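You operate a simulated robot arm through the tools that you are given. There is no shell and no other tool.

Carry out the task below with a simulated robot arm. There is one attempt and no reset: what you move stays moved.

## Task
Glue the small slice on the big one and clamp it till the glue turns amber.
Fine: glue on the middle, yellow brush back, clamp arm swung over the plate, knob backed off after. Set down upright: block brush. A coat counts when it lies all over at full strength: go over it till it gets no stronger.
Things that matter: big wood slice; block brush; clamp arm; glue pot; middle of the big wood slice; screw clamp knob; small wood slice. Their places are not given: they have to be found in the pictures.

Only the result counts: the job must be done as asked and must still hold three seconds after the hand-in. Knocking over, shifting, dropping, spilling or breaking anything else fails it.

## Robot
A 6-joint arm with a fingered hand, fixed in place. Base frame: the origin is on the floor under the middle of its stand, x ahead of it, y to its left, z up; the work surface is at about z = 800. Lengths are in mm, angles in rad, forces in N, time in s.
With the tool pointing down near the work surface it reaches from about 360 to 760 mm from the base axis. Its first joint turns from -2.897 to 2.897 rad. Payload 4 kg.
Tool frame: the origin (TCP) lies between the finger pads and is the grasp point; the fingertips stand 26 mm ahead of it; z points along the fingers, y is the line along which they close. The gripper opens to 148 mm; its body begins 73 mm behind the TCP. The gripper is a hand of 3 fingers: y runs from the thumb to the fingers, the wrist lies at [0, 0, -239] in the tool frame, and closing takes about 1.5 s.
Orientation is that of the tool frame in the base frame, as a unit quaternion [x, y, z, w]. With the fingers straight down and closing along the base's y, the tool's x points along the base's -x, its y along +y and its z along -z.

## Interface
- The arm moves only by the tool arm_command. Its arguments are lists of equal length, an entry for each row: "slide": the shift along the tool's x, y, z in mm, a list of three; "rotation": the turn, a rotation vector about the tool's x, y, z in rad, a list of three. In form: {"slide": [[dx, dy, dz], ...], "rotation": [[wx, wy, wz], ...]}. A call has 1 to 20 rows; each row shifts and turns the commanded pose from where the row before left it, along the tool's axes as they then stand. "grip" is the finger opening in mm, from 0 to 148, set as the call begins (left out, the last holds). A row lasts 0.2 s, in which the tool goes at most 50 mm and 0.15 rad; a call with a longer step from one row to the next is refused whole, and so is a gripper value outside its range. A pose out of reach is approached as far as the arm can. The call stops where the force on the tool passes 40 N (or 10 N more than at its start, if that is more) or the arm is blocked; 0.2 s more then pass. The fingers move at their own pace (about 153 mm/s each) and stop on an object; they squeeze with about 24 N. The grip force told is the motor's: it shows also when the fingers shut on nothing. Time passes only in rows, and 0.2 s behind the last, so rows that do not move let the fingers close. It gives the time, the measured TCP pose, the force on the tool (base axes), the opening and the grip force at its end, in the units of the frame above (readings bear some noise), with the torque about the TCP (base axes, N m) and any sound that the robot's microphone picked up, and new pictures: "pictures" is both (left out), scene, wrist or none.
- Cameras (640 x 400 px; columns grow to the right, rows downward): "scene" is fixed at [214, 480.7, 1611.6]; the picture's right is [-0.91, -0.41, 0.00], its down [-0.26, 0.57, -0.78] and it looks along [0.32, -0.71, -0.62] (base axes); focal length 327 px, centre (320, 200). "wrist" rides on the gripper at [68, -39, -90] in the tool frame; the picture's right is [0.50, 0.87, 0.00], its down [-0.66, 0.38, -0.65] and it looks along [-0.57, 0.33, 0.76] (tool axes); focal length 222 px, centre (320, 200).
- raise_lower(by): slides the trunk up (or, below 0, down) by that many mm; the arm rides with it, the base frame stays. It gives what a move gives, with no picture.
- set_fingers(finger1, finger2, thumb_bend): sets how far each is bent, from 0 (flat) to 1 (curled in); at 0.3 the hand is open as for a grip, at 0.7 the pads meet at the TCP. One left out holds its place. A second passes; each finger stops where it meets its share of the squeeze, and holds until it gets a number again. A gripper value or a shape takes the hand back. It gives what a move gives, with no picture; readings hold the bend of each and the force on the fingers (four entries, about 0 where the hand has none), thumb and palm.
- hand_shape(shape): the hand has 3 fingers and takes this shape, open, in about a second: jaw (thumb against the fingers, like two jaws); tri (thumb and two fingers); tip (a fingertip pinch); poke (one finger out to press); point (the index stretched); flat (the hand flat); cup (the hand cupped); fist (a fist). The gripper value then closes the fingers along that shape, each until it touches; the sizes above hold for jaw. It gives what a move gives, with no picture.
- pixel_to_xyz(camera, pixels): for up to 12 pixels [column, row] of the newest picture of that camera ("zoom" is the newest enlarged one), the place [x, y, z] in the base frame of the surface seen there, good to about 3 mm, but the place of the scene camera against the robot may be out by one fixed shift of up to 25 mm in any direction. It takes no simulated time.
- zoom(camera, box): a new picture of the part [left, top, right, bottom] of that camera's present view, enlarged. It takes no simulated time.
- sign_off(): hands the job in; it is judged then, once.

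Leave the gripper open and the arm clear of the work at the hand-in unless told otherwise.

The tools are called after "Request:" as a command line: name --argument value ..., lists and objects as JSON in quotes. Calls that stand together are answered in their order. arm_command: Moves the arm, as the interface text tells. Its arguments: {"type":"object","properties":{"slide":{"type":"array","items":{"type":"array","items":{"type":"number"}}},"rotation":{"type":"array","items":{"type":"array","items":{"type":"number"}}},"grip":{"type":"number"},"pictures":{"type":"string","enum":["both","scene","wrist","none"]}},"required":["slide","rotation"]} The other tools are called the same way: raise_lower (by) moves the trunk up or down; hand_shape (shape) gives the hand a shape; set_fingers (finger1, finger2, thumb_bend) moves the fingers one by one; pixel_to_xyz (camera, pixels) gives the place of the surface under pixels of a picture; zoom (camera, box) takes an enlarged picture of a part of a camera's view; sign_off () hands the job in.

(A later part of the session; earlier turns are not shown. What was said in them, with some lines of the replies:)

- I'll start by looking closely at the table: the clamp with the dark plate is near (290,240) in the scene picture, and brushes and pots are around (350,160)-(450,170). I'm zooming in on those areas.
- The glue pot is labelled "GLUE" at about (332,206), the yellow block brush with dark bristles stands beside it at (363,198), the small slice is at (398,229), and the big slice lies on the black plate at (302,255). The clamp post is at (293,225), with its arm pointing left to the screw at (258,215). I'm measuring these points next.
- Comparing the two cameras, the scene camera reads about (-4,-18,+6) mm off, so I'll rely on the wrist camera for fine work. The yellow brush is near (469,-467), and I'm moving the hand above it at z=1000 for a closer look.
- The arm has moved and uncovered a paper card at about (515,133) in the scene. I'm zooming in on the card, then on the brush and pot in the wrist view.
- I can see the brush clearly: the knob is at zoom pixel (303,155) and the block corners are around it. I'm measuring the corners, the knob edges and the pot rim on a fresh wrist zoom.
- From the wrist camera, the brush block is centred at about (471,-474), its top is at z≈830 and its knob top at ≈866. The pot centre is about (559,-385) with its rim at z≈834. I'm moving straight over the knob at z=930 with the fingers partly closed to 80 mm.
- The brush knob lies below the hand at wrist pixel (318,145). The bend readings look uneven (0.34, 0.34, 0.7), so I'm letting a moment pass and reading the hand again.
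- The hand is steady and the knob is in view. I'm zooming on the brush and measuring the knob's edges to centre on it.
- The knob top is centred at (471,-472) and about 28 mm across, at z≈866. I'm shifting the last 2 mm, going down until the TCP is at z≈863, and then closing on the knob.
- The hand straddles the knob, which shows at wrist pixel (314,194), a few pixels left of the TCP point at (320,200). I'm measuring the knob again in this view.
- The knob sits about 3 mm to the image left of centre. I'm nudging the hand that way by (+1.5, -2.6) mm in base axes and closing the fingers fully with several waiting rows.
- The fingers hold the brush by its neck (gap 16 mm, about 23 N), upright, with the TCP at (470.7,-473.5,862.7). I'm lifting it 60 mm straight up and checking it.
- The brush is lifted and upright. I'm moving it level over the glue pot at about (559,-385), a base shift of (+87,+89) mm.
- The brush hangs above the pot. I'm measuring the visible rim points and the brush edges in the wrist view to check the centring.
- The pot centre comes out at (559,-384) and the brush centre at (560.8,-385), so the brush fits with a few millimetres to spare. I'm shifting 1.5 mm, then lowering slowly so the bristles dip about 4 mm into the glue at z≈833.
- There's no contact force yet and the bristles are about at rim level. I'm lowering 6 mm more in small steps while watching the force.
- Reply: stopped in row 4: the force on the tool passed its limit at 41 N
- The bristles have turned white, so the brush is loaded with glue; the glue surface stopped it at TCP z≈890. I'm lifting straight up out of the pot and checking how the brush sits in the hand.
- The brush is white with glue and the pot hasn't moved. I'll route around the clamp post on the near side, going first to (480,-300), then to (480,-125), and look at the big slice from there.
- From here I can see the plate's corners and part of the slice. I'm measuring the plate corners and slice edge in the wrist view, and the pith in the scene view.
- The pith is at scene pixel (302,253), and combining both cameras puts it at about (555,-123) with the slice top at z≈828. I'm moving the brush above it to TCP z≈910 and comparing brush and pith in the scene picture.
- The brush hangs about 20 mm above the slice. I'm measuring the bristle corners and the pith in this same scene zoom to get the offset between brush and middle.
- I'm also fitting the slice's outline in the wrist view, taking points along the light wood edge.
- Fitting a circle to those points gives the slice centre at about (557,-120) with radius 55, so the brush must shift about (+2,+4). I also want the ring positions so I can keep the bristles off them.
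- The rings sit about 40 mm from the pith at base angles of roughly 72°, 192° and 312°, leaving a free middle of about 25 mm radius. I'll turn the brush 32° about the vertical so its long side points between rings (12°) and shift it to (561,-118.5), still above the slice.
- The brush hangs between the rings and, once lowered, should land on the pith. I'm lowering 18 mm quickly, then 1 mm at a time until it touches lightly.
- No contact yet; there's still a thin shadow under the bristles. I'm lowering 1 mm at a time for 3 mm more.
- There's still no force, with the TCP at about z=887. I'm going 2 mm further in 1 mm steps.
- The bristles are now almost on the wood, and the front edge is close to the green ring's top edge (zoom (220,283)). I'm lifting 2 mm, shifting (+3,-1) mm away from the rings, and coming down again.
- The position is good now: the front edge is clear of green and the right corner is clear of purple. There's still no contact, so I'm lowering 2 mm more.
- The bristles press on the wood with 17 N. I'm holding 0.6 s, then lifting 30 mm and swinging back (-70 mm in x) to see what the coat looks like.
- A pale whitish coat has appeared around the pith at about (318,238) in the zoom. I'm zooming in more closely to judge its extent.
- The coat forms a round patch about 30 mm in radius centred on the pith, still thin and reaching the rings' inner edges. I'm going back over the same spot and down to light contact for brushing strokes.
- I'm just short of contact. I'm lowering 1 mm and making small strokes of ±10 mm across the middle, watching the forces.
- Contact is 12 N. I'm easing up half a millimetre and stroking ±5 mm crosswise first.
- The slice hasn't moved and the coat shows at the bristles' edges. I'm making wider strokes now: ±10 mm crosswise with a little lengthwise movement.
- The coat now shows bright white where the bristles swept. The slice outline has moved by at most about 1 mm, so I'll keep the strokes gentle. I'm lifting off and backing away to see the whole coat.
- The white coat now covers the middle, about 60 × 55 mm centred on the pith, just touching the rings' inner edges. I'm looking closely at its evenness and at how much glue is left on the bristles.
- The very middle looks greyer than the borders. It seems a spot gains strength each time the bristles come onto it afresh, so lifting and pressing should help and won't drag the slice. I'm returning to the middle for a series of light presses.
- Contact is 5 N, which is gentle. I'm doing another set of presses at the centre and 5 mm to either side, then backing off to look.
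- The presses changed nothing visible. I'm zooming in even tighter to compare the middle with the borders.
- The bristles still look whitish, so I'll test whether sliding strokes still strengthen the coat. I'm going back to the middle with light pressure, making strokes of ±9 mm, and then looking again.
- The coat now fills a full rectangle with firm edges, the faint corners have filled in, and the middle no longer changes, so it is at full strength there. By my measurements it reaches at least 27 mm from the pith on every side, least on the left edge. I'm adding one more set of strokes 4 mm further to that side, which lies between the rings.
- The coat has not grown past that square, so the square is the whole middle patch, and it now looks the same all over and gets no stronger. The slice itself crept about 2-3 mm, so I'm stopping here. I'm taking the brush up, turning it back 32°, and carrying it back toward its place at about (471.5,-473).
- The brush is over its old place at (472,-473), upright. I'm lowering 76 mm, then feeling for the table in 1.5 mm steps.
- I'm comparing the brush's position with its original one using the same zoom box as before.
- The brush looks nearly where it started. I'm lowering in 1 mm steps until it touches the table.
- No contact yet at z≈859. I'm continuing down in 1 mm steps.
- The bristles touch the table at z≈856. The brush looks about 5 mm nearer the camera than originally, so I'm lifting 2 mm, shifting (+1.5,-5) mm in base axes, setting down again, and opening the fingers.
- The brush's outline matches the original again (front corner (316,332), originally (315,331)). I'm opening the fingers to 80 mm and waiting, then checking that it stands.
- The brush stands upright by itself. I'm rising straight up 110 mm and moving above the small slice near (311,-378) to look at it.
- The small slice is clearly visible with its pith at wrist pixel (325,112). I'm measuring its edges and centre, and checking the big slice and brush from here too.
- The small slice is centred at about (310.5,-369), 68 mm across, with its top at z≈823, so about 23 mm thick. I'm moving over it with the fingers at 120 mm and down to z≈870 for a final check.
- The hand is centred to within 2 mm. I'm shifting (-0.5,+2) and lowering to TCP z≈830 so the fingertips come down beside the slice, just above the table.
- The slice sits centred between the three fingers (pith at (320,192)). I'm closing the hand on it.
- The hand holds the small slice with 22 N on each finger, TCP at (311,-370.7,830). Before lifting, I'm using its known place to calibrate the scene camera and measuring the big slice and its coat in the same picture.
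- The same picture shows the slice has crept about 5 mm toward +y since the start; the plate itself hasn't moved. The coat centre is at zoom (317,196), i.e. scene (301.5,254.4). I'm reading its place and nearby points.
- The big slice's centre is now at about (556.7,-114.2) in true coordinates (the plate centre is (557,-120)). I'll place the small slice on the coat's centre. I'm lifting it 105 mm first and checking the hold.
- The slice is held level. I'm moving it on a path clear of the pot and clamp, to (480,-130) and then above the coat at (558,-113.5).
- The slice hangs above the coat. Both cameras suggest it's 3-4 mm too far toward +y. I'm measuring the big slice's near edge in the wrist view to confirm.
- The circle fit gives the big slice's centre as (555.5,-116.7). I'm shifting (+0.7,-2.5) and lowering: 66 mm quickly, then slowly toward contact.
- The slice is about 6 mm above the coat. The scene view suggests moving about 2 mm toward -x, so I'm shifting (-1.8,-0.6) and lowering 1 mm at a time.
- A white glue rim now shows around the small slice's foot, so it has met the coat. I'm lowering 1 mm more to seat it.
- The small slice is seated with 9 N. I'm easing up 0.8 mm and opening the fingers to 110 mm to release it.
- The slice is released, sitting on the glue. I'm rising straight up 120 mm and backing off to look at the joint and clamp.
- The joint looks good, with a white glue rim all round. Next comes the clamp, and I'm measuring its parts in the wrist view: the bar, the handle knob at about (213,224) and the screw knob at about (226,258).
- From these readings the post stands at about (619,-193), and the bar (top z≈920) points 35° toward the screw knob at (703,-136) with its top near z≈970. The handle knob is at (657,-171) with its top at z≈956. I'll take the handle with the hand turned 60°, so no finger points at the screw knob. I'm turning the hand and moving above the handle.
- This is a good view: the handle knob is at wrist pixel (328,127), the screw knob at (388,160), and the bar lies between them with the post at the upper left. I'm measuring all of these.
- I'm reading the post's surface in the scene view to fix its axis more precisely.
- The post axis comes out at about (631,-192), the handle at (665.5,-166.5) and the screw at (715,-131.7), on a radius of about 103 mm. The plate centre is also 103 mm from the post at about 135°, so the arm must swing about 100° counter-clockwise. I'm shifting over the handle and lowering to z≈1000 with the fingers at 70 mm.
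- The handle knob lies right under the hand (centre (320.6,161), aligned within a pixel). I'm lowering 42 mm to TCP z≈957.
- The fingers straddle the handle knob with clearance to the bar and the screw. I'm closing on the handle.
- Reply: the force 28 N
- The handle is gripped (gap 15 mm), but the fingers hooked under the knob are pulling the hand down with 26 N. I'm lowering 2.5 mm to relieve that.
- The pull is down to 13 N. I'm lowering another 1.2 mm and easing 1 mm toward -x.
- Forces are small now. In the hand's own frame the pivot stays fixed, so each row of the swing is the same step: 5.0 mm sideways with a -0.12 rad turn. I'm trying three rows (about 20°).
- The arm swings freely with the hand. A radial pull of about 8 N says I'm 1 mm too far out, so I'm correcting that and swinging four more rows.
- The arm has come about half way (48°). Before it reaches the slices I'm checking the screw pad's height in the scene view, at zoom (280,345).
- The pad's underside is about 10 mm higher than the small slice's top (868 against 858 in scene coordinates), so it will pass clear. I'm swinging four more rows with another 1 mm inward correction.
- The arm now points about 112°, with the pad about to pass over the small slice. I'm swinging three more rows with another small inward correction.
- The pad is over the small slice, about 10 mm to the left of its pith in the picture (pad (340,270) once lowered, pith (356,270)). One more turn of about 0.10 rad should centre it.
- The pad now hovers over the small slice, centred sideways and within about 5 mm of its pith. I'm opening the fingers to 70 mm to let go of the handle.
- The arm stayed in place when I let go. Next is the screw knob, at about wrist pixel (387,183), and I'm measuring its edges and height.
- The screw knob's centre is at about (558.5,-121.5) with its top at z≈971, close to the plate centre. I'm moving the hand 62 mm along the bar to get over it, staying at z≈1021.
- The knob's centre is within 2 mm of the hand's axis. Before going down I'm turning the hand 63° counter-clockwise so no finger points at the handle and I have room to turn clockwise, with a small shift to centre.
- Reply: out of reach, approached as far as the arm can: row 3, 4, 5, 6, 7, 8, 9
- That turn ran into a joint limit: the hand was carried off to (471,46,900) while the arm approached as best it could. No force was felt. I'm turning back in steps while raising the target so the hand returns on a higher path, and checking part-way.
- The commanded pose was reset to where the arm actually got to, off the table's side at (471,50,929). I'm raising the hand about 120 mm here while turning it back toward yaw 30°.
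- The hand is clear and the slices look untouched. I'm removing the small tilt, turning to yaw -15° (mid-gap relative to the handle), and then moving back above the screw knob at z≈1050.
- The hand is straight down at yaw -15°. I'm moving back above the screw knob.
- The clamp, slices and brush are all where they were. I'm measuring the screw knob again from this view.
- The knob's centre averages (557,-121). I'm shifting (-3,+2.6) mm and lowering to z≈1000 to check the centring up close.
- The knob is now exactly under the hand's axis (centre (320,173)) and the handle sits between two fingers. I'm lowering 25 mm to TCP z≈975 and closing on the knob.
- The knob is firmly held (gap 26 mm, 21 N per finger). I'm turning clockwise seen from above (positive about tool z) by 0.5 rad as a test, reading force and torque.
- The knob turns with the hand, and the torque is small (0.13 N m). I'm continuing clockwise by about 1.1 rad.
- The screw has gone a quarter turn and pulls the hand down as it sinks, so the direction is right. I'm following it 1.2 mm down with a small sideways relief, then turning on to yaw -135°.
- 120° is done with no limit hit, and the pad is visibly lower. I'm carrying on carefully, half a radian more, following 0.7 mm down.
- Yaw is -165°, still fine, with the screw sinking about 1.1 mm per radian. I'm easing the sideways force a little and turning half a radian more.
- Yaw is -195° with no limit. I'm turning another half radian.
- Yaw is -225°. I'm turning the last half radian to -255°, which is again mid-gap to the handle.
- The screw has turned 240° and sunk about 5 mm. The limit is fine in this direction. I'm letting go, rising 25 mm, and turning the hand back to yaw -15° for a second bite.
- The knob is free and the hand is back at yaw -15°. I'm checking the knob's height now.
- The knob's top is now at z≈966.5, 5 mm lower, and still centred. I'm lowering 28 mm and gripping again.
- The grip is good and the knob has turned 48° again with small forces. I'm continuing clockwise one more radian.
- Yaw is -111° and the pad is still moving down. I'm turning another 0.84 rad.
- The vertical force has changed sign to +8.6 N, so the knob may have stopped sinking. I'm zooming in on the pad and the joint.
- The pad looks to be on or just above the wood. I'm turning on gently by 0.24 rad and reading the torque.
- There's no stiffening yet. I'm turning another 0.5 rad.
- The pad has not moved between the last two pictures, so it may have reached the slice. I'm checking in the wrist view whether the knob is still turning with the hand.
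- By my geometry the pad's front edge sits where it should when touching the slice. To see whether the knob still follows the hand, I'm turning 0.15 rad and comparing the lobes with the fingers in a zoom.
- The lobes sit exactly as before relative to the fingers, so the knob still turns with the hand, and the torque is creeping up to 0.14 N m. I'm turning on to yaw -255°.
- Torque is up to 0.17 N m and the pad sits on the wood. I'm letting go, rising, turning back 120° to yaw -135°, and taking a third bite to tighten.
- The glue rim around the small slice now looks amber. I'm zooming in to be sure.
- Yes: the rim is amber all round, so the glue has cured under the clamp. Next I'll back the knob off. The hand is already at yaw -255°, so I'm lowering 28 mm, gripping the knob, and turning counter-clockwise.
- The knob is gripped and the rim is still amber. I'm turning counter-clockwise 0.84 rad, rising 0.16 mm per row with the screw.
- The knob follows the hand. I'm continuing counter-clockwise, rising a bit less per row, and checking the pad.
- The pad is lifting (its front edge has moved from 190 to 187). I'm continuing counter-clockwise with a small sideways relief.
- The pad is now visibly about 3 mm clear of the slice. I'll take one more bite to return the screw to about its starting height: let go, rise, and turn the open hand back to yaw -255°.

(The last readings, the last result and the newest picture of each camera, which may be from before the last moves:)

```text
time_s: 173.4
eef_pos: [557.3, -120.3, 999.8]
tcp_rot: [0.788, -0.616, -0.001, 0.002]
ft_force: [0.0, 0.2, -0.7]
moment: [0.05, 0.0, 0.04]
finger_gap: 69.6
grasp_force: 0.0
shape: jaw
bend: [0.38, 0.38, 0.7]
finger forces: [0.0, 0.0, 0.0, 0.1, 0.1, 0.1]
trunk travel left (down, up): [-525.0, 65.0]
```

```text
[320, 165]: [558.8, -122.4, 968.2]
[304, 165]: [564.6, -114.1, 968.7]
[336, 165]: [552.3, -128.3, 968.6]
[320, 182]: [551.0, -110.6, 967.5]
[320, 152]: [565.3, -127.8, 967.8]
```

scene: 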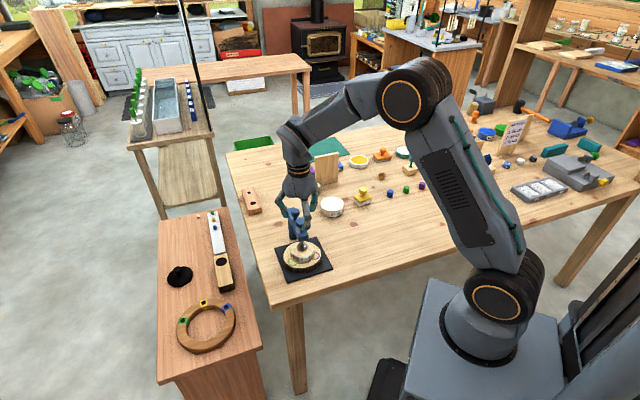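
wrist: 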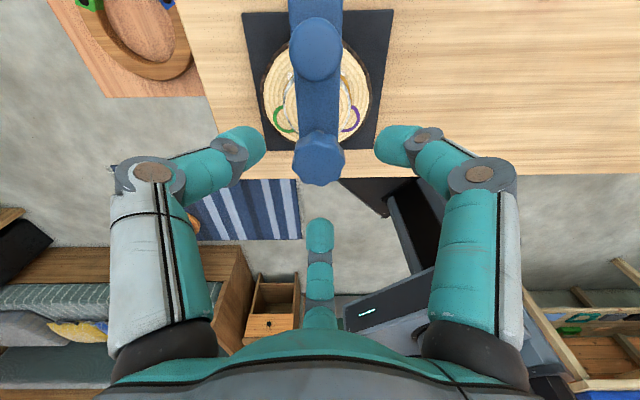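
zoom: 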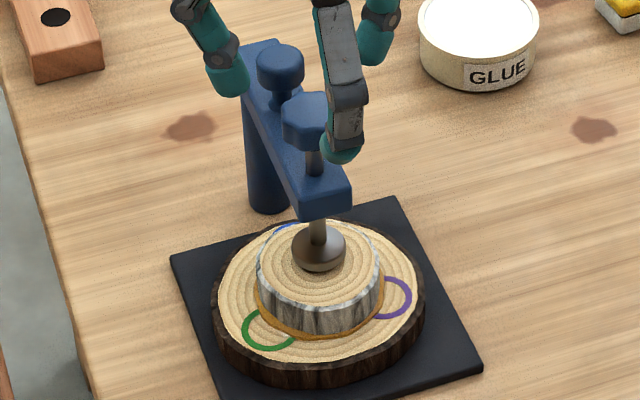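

The knob's top is at z≈968, against 971 at the start. I'm gripping again and backing off another 120° to yaw -135°, which returns it to about its original height.

Request:
arm_command --slide '[[0, 0, 10], [0, 0, 10], [0, 0, 6.5], [0, 0, 0]]' --rotation '[[0, 0, 0], [0, 0, 0], [0, 0, 0], [0, 0, 0]]' --pictures "none"

Request:
arm_command --slide '[[0, 0, 0], [0, 0, 0], [0, 0, 0], [0, 0, 0], [0, 0, 0], [0, 0, 0], [0, 0, 0]]' --rotation '[[0, 0, 0], [0, 0, 0], [0, 0, 0], [0, 0, 0], [0, 0, 0], [0, 0, 0], [0, 0, 0]]' --grip 0 --pictures "none"

Request:
arm_command --slide '[[0, 0, -0.1], [0, 0, -0.15], [0, 0, -0.15], [0, 0, -0.15], [0, 0, -0.15], [0, 0, -0.15], [0, 0, -0.15], [0, 0, 0]]' --rotation '[[0, 0, -0.14], [0, 0, -0.14], [0, 0, -0.14], [0, 0, -0.14], [0, 0, -0.14], [0, 0, -0.14], [0, 0, -0.14], [0, 0, 0]]' --pictures "none"

Request:
arm_command --slide '[[0, 0, -0.15], [0, 0, -0.15], [0, 0, -0.15], [0, 0, -0.15], [0, 0, -0.15], [0, 0, -0.15], [0, 0, -0.15], [0, 0, -0.15], [0, 0, 0]]' --rotation '[[0, 0, -0.14], [0, 0, -0.14], [0, 0, -0.14], [0, 0, -0.14], [0, 0, -0.14], [0, 0, -0.14], [0, 0, -0.14], [0, 0, -0.14], [0, 0, 0]]' --pictures "both"

Request:
zoom --camera "scene" --box '[275, 200, 330, 275]'

```text
time_s: 174.4
eef_pos: [558.7, -121.0, 974.2]
tcp_rot: [0.788, -0.616, -0.001, 0.001]
ft_force: [0.2, -0.4, -0.2]
moment: [-0.03, -0.01, 0.01]
finger_gap: 69.5
grasp_force: 0.0
shape: jaw
bend: [0.38, 0.38, 0.7]
finger forces: [0.0, 0.0, 0.0, 0.0, 0.0, 0.0]
trunk travel left (down, up): [-525.0, 65.0]
```

```text
time_s: 176.0
eef_pos: [558.7, -121.2, 973.0]
tcp_rot: [0.788, -0.615, -0.001, 0.001]
ft_force: [-0.5, 0.6, -3.7]
moment: [0.0, 0.03, -0.04]
finger_gap: 27.4
grasp_force: 23.9
shape: jaw
bend: [0.75, 0.75, 0.7]
finger forces: [21.1, 21.7, 0.1, 0.0, 21.4, 0.1]
trunk travel left (down, up): [-525.0, 65.0]
```

```text
time_s: 177.8
eef_pos: [558.4, -120.5, 974.7]
tcp_rot: [0.985, -0.172, -0.002, 0.001]
ft_force: [8.6, -1.9, -0.2]
moment: [-0.03, -0.17, -0.03]
finger_gap: 27.2
grasp_force: 24.0
shape: jaw
bend: [0.75, 0.75, 0.7]
finger forces: [26.5, 20.3, 0.1, 0.0, 24.3, 0.0]
trunk travel left (down, up): [-525.0, 65.0]
```

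```text
time_s: 179.8
eef_pos: [558.0, -121.1, 974.9]
tcp_rot: [0.926, 0.379, -0.001, 0.0]
ft_force: [10.0, 1.1, 4.3]
moment: [0.06, -0.27, -0.04]
finger_gap: 27.2
grasp_force: 24.4
shape: jaw
bend: [0.75, 0.75, 0.7]
finger forces: [28.0, 22.7, 0.1, 0.0, 20.8, 0.0]
trunk travel left (down, up): [-525.0, 65.0]
```

scene: 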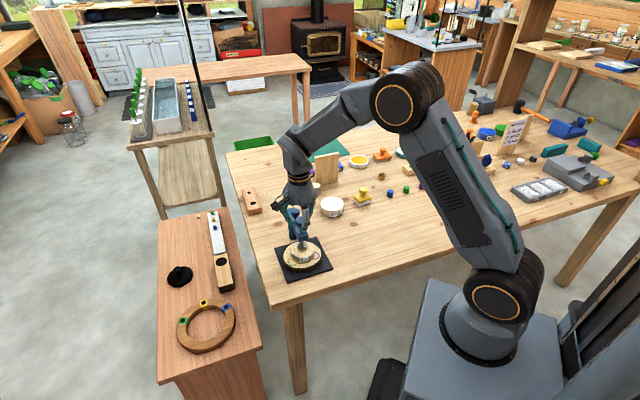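
wrist: 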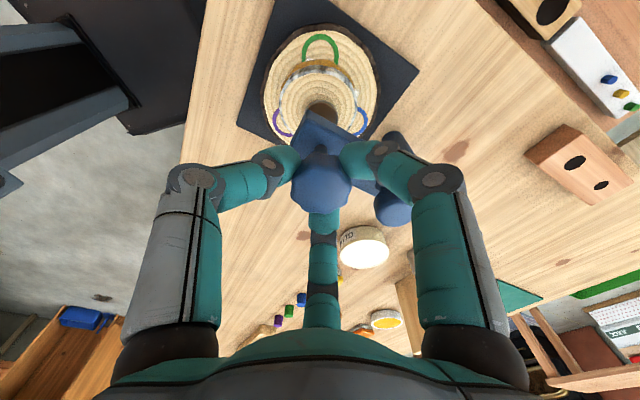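

```text
5.33 times, centred on (302, 238) of scene
```

zoom: 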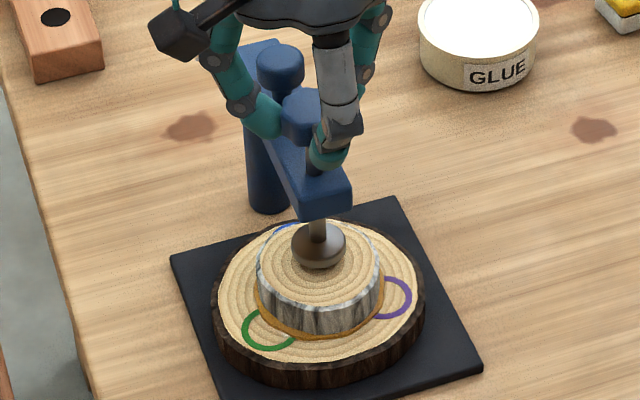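

The pad is well clear now. I'm backing off the remaining 120° as well, watching the torque for any end stop.

Request:
arm_command --slide '[[0, 0, 0], [0, 0, 0], [0, 0, -0.05], [0, 0, -0.1], [0, 0, -0.1], [0, 0, -0.1], [0, 0, -0.1], [0, 0, 0]]' --rotation '[[0, 0, -0.14], [0, 0, -0.14], [0, 0, -0.14], [0, 0, -0.14], [0, 0, -0.14], [0, 0, -0.14], [0, 0, -0.14], [0, 0, 0]]' --pictures "none"

Request:
arm_command --slide '[[0, 0, -0.1], [0, 0, -0.1], [0, 0, -0.1], [0, 0, -0.1], [0, 0, -0.1], [0, 0, -0.1], [0, 0, -0.1], [0, 0, -0.1], [0, 0, 0]]' --rotation '[[0, 0, -0.14], [0, 0, -0.14], [0, 0, -0.14], [0, 0, -0.14], [0, 0, -0.14], [0, 0, -0.14], [0, 0, -0.14], [0, 0, -0.13], [0, 0, 0]]' --pictures "none"

Request:
zoom --camera "scene" --box '[275, 200, 330, 275]'

```text
time_s: 181.6
eef_pos: [556.8, -119.6, 975.6]
tcp_rot: [0.639, 0.769, -0.002, -0.001]
ft_force: [6.9, 9.7, 5.6]
moment: [0.14, -0.24, -0.28]
finger_gap: 27.5
grasp_force: 23.9
shape: jaw
bend: [0.75, 0.75, 0.7]
finger forces: [23.7, 26.6, 0.0, 0.0, 21.2, 0.0]
trunk travel left (down, up): [-525.0, 65.0]
```

```text
time_s: 183.6
eef_pos: [556.7, -122.2, 976.6]
tcp_rot: [0.138, 0.99, 0.0, -0.003]
ft_force: [-3.9, -0.5, -16.2]
moment: [-0.2, 0.26, -0.37]
finger_gap: 23.6
grasp_force: 23.8
shape: jaw
bend: [0.75, 0.75, 0.71]
finger forces: [21.7, 21.3, 0.0, 0.1, 25.8, 0.1]
trunk travel left (down, up): [-525.0, 65.0]
```

```text
5.33 times, centred on (302, 238) of scene
```

zoom: 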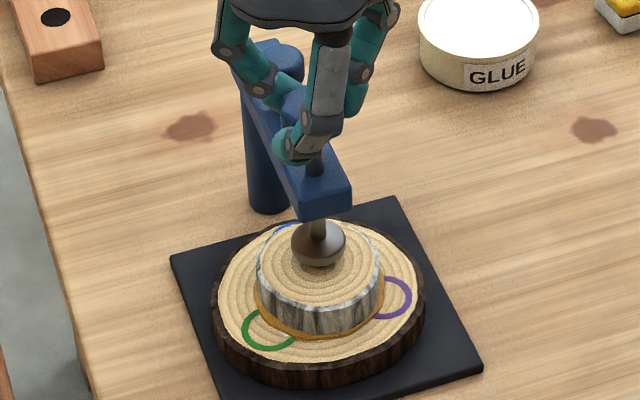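

The torque has risen to -0.37 N m, so the screw is at its upper stop and fully backed off. I'm opening the hand and rising well clear.

Request:
arm_command --slide '[[0, 0, 0], [0, 0, 0], [0, 0, 0], [0, 0, 0], [0, 0, 0], [0, 0, -8], [0, 0, -15], [0, 0, -25], [0, 0, -30], [0, 0, -30], [0, 0, 0]]' --rotation '[[0, 0, 0], [0, 0, 0], [0, 0, 0], [0, 0, 0], [0, 0, 0], [0, 0, 0], [0, 0, 0], [0, 0, 0], [0, 0, 0], [0, 0, 0], [0, 0, 0]]' --grip 80

Request:
zoom --camera "scene" --box '[265, 195, 345, 280]'

Request:
zoom --camera "wrist" --box '[220, 50, 420, 220]'

```text
time_s: 186.0
eef_pos: [556.2, -120.6, 1085.9]
tcp_rot: [0.138, 0.99, -0.001, -0.001]
ft_force: [-0.5, 0.2, -0.5]
moment: [0.02, 0.02, -0.04]
finger_gap: 79.5
grasp_force: 0.0
shape: jaw
bend: [0.35, 0.35, 0.7]
finger forces: [0.0, 0.0, 0.0, 0.0, 0.1, 0.1]
trunk travel left (down, up): [-525.0, 65.0]
```

scene: 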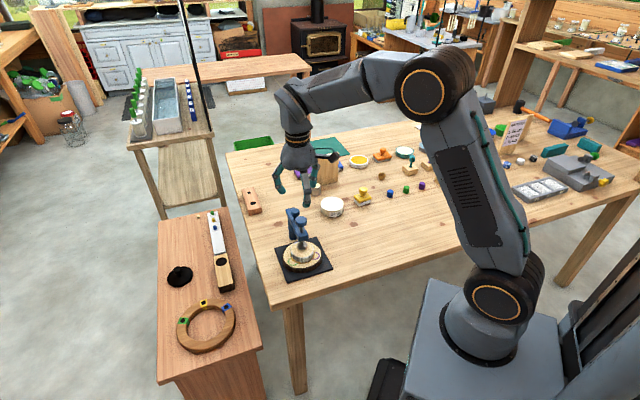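
wrist: 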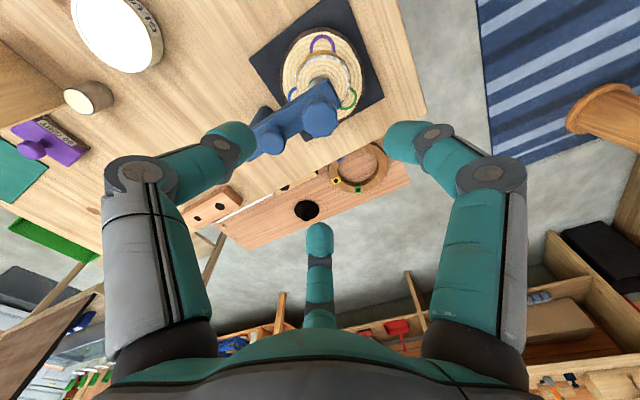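

```text
4.71 times, centred on (305, 238) of scene
```

zoom: 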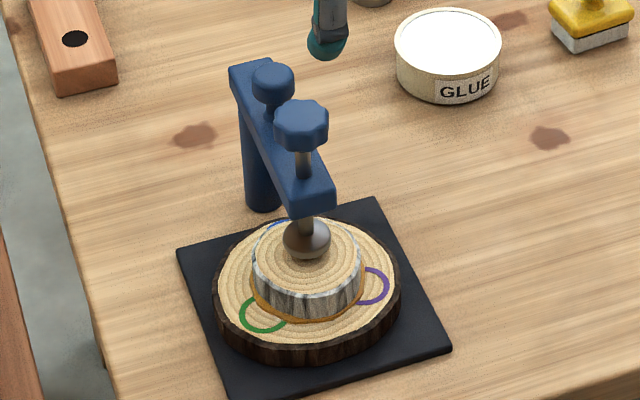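

```text
2.35 times, centred on (320, 135) of wrist
```

zoom: 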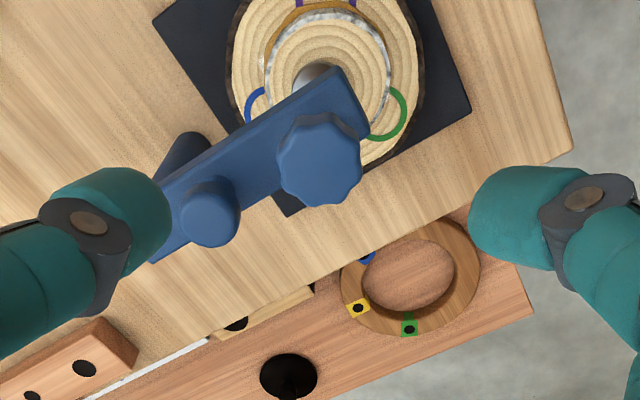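

Everything looks right: the arm is over the plate, the pad is clear of the slice, and the rim is amber. I'm moving the arm back up and away toward its starting place with the gripper open.

Request:
arm_command --slide '[[0, 0, -30], [0, 0, -30], [0, 0, -30], [15.8, -27, 0], [15.8, -27, 0], [15.8, -27, 0], [15.8, -27, 0], [15.8, -27, 0], [15.8, -27, 0], [0, 0, 0]]' --rotation '[[0, 0, 0], [0, 0, 0], [0, 0, 0], [0, 0, 0], [0, 0, 0], [0, 0, 0], [0, 0, 0], [0, 0, 0], [0, 0, 0], [0, 0, 0]]' --grip 148

Request:
zoom --camera "scene" --box '[310, 150, 420, 240]'

Request:
zoom --camera "scene" --box '[230, 180, 350, 290]'

Request:
zoom --camera "wrist" --box '[160, 0, 400, 270]'

```text
time_s: 188.2
eef_pos: [422.8, -254.0, 1173.0]
tcp_rot: [0.139, 0.99, -0.001, -0.001]
ft_force: [-0.2, 0.7, -0.4]
moment: [-0.01, 0.0, 0.01]
finger_gap: 148.0
grasp_force: 0.0
shape: jaw
bend: [0.3, 0.3, 0.3]
finger forces: [0.0, 0.0, 0.1, 0.1, 0.0, 0.0]
trunk travel left (down, up): [-525.0, 65.0]
```

scene: 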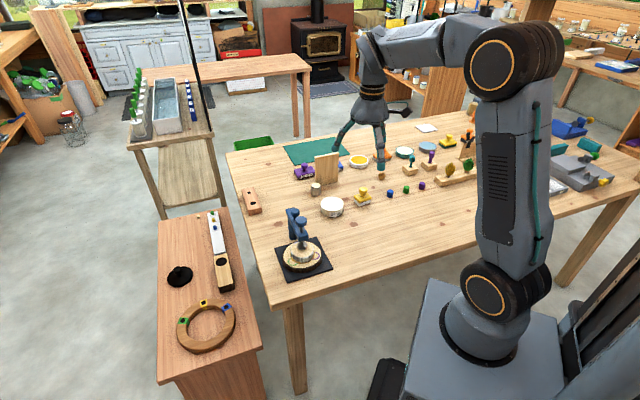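
wrist: 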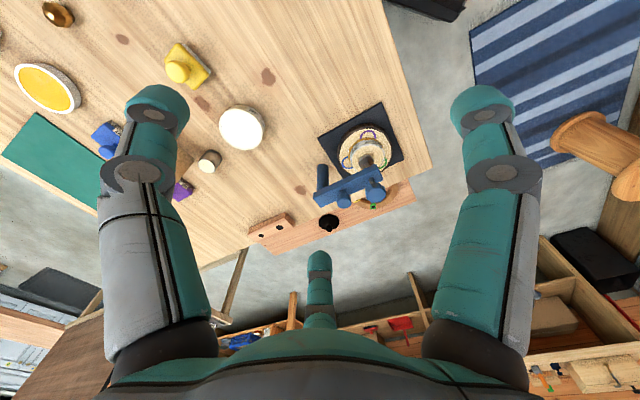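

```text
4.44 times, centred on (365, 195) of scene
```

zoom: 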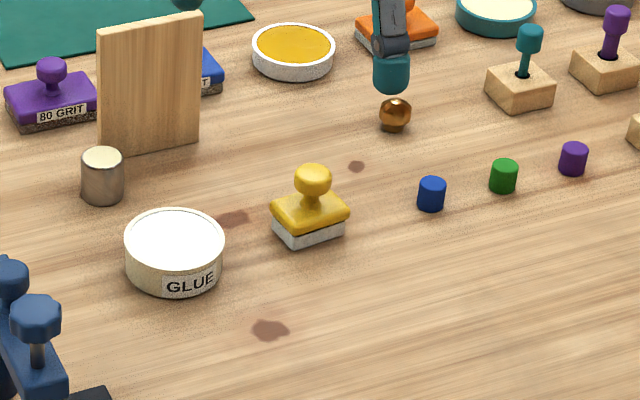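

```text
3.64 times, centred on (290, 235) of scene
```

zoom: 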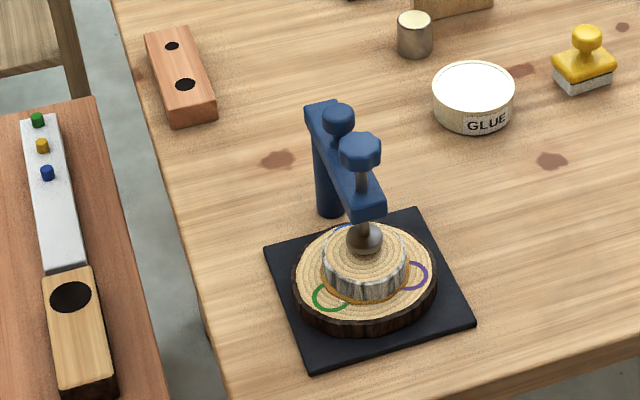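

```text
1.48 times, centred on (280, 135) of wrist
```

zoom: 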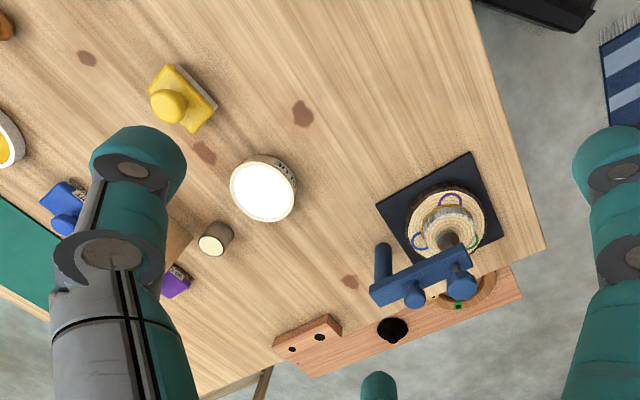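

The final check shows the yellow brush upright within a few millimetres of its original place, and the pot and the other things unmoved. The small slice sits on the middle of the big one with an amber rim, the clamp arm is over the plate with its pad raised, and the hand is open and clear. I'm handing the job in.

Request:
sign_off

```text
The job is handed in.
```

The small slice is glued to the middle of the big one. I clamped it until the glue rim turned amber, then backed the knob off. The job is handed in, but I haven't seen a verdict.

- **Glue:** The coat covers the whole middle patch and got no stronger with more brushing. It reaches slightly over the inner edges of the three coloured rings.
- **Brush:** The yellow block brush stands upright, about 5 mm from where it started. Its bristles still have glue on them.
- **Clamp:** The arm is swung over the plate. The screw is turned back to its upper stop, so the pad is clear of the slice.
- **Hand:** The gripper is open and the arm is away from the work.

- **Big slice moved:** The brushing pushed the big slice about 5 mm across the plate. I placed the small slice on its new centre, so the clamp pad pressed about 5 mm off that centre.
- **Arm swing:** Before gripping the screw knob, the arm hit a joint limit while turning and carried the hand off past the table's side. The force readings stayed low, and the clamp and slices were in the same place afterwards.
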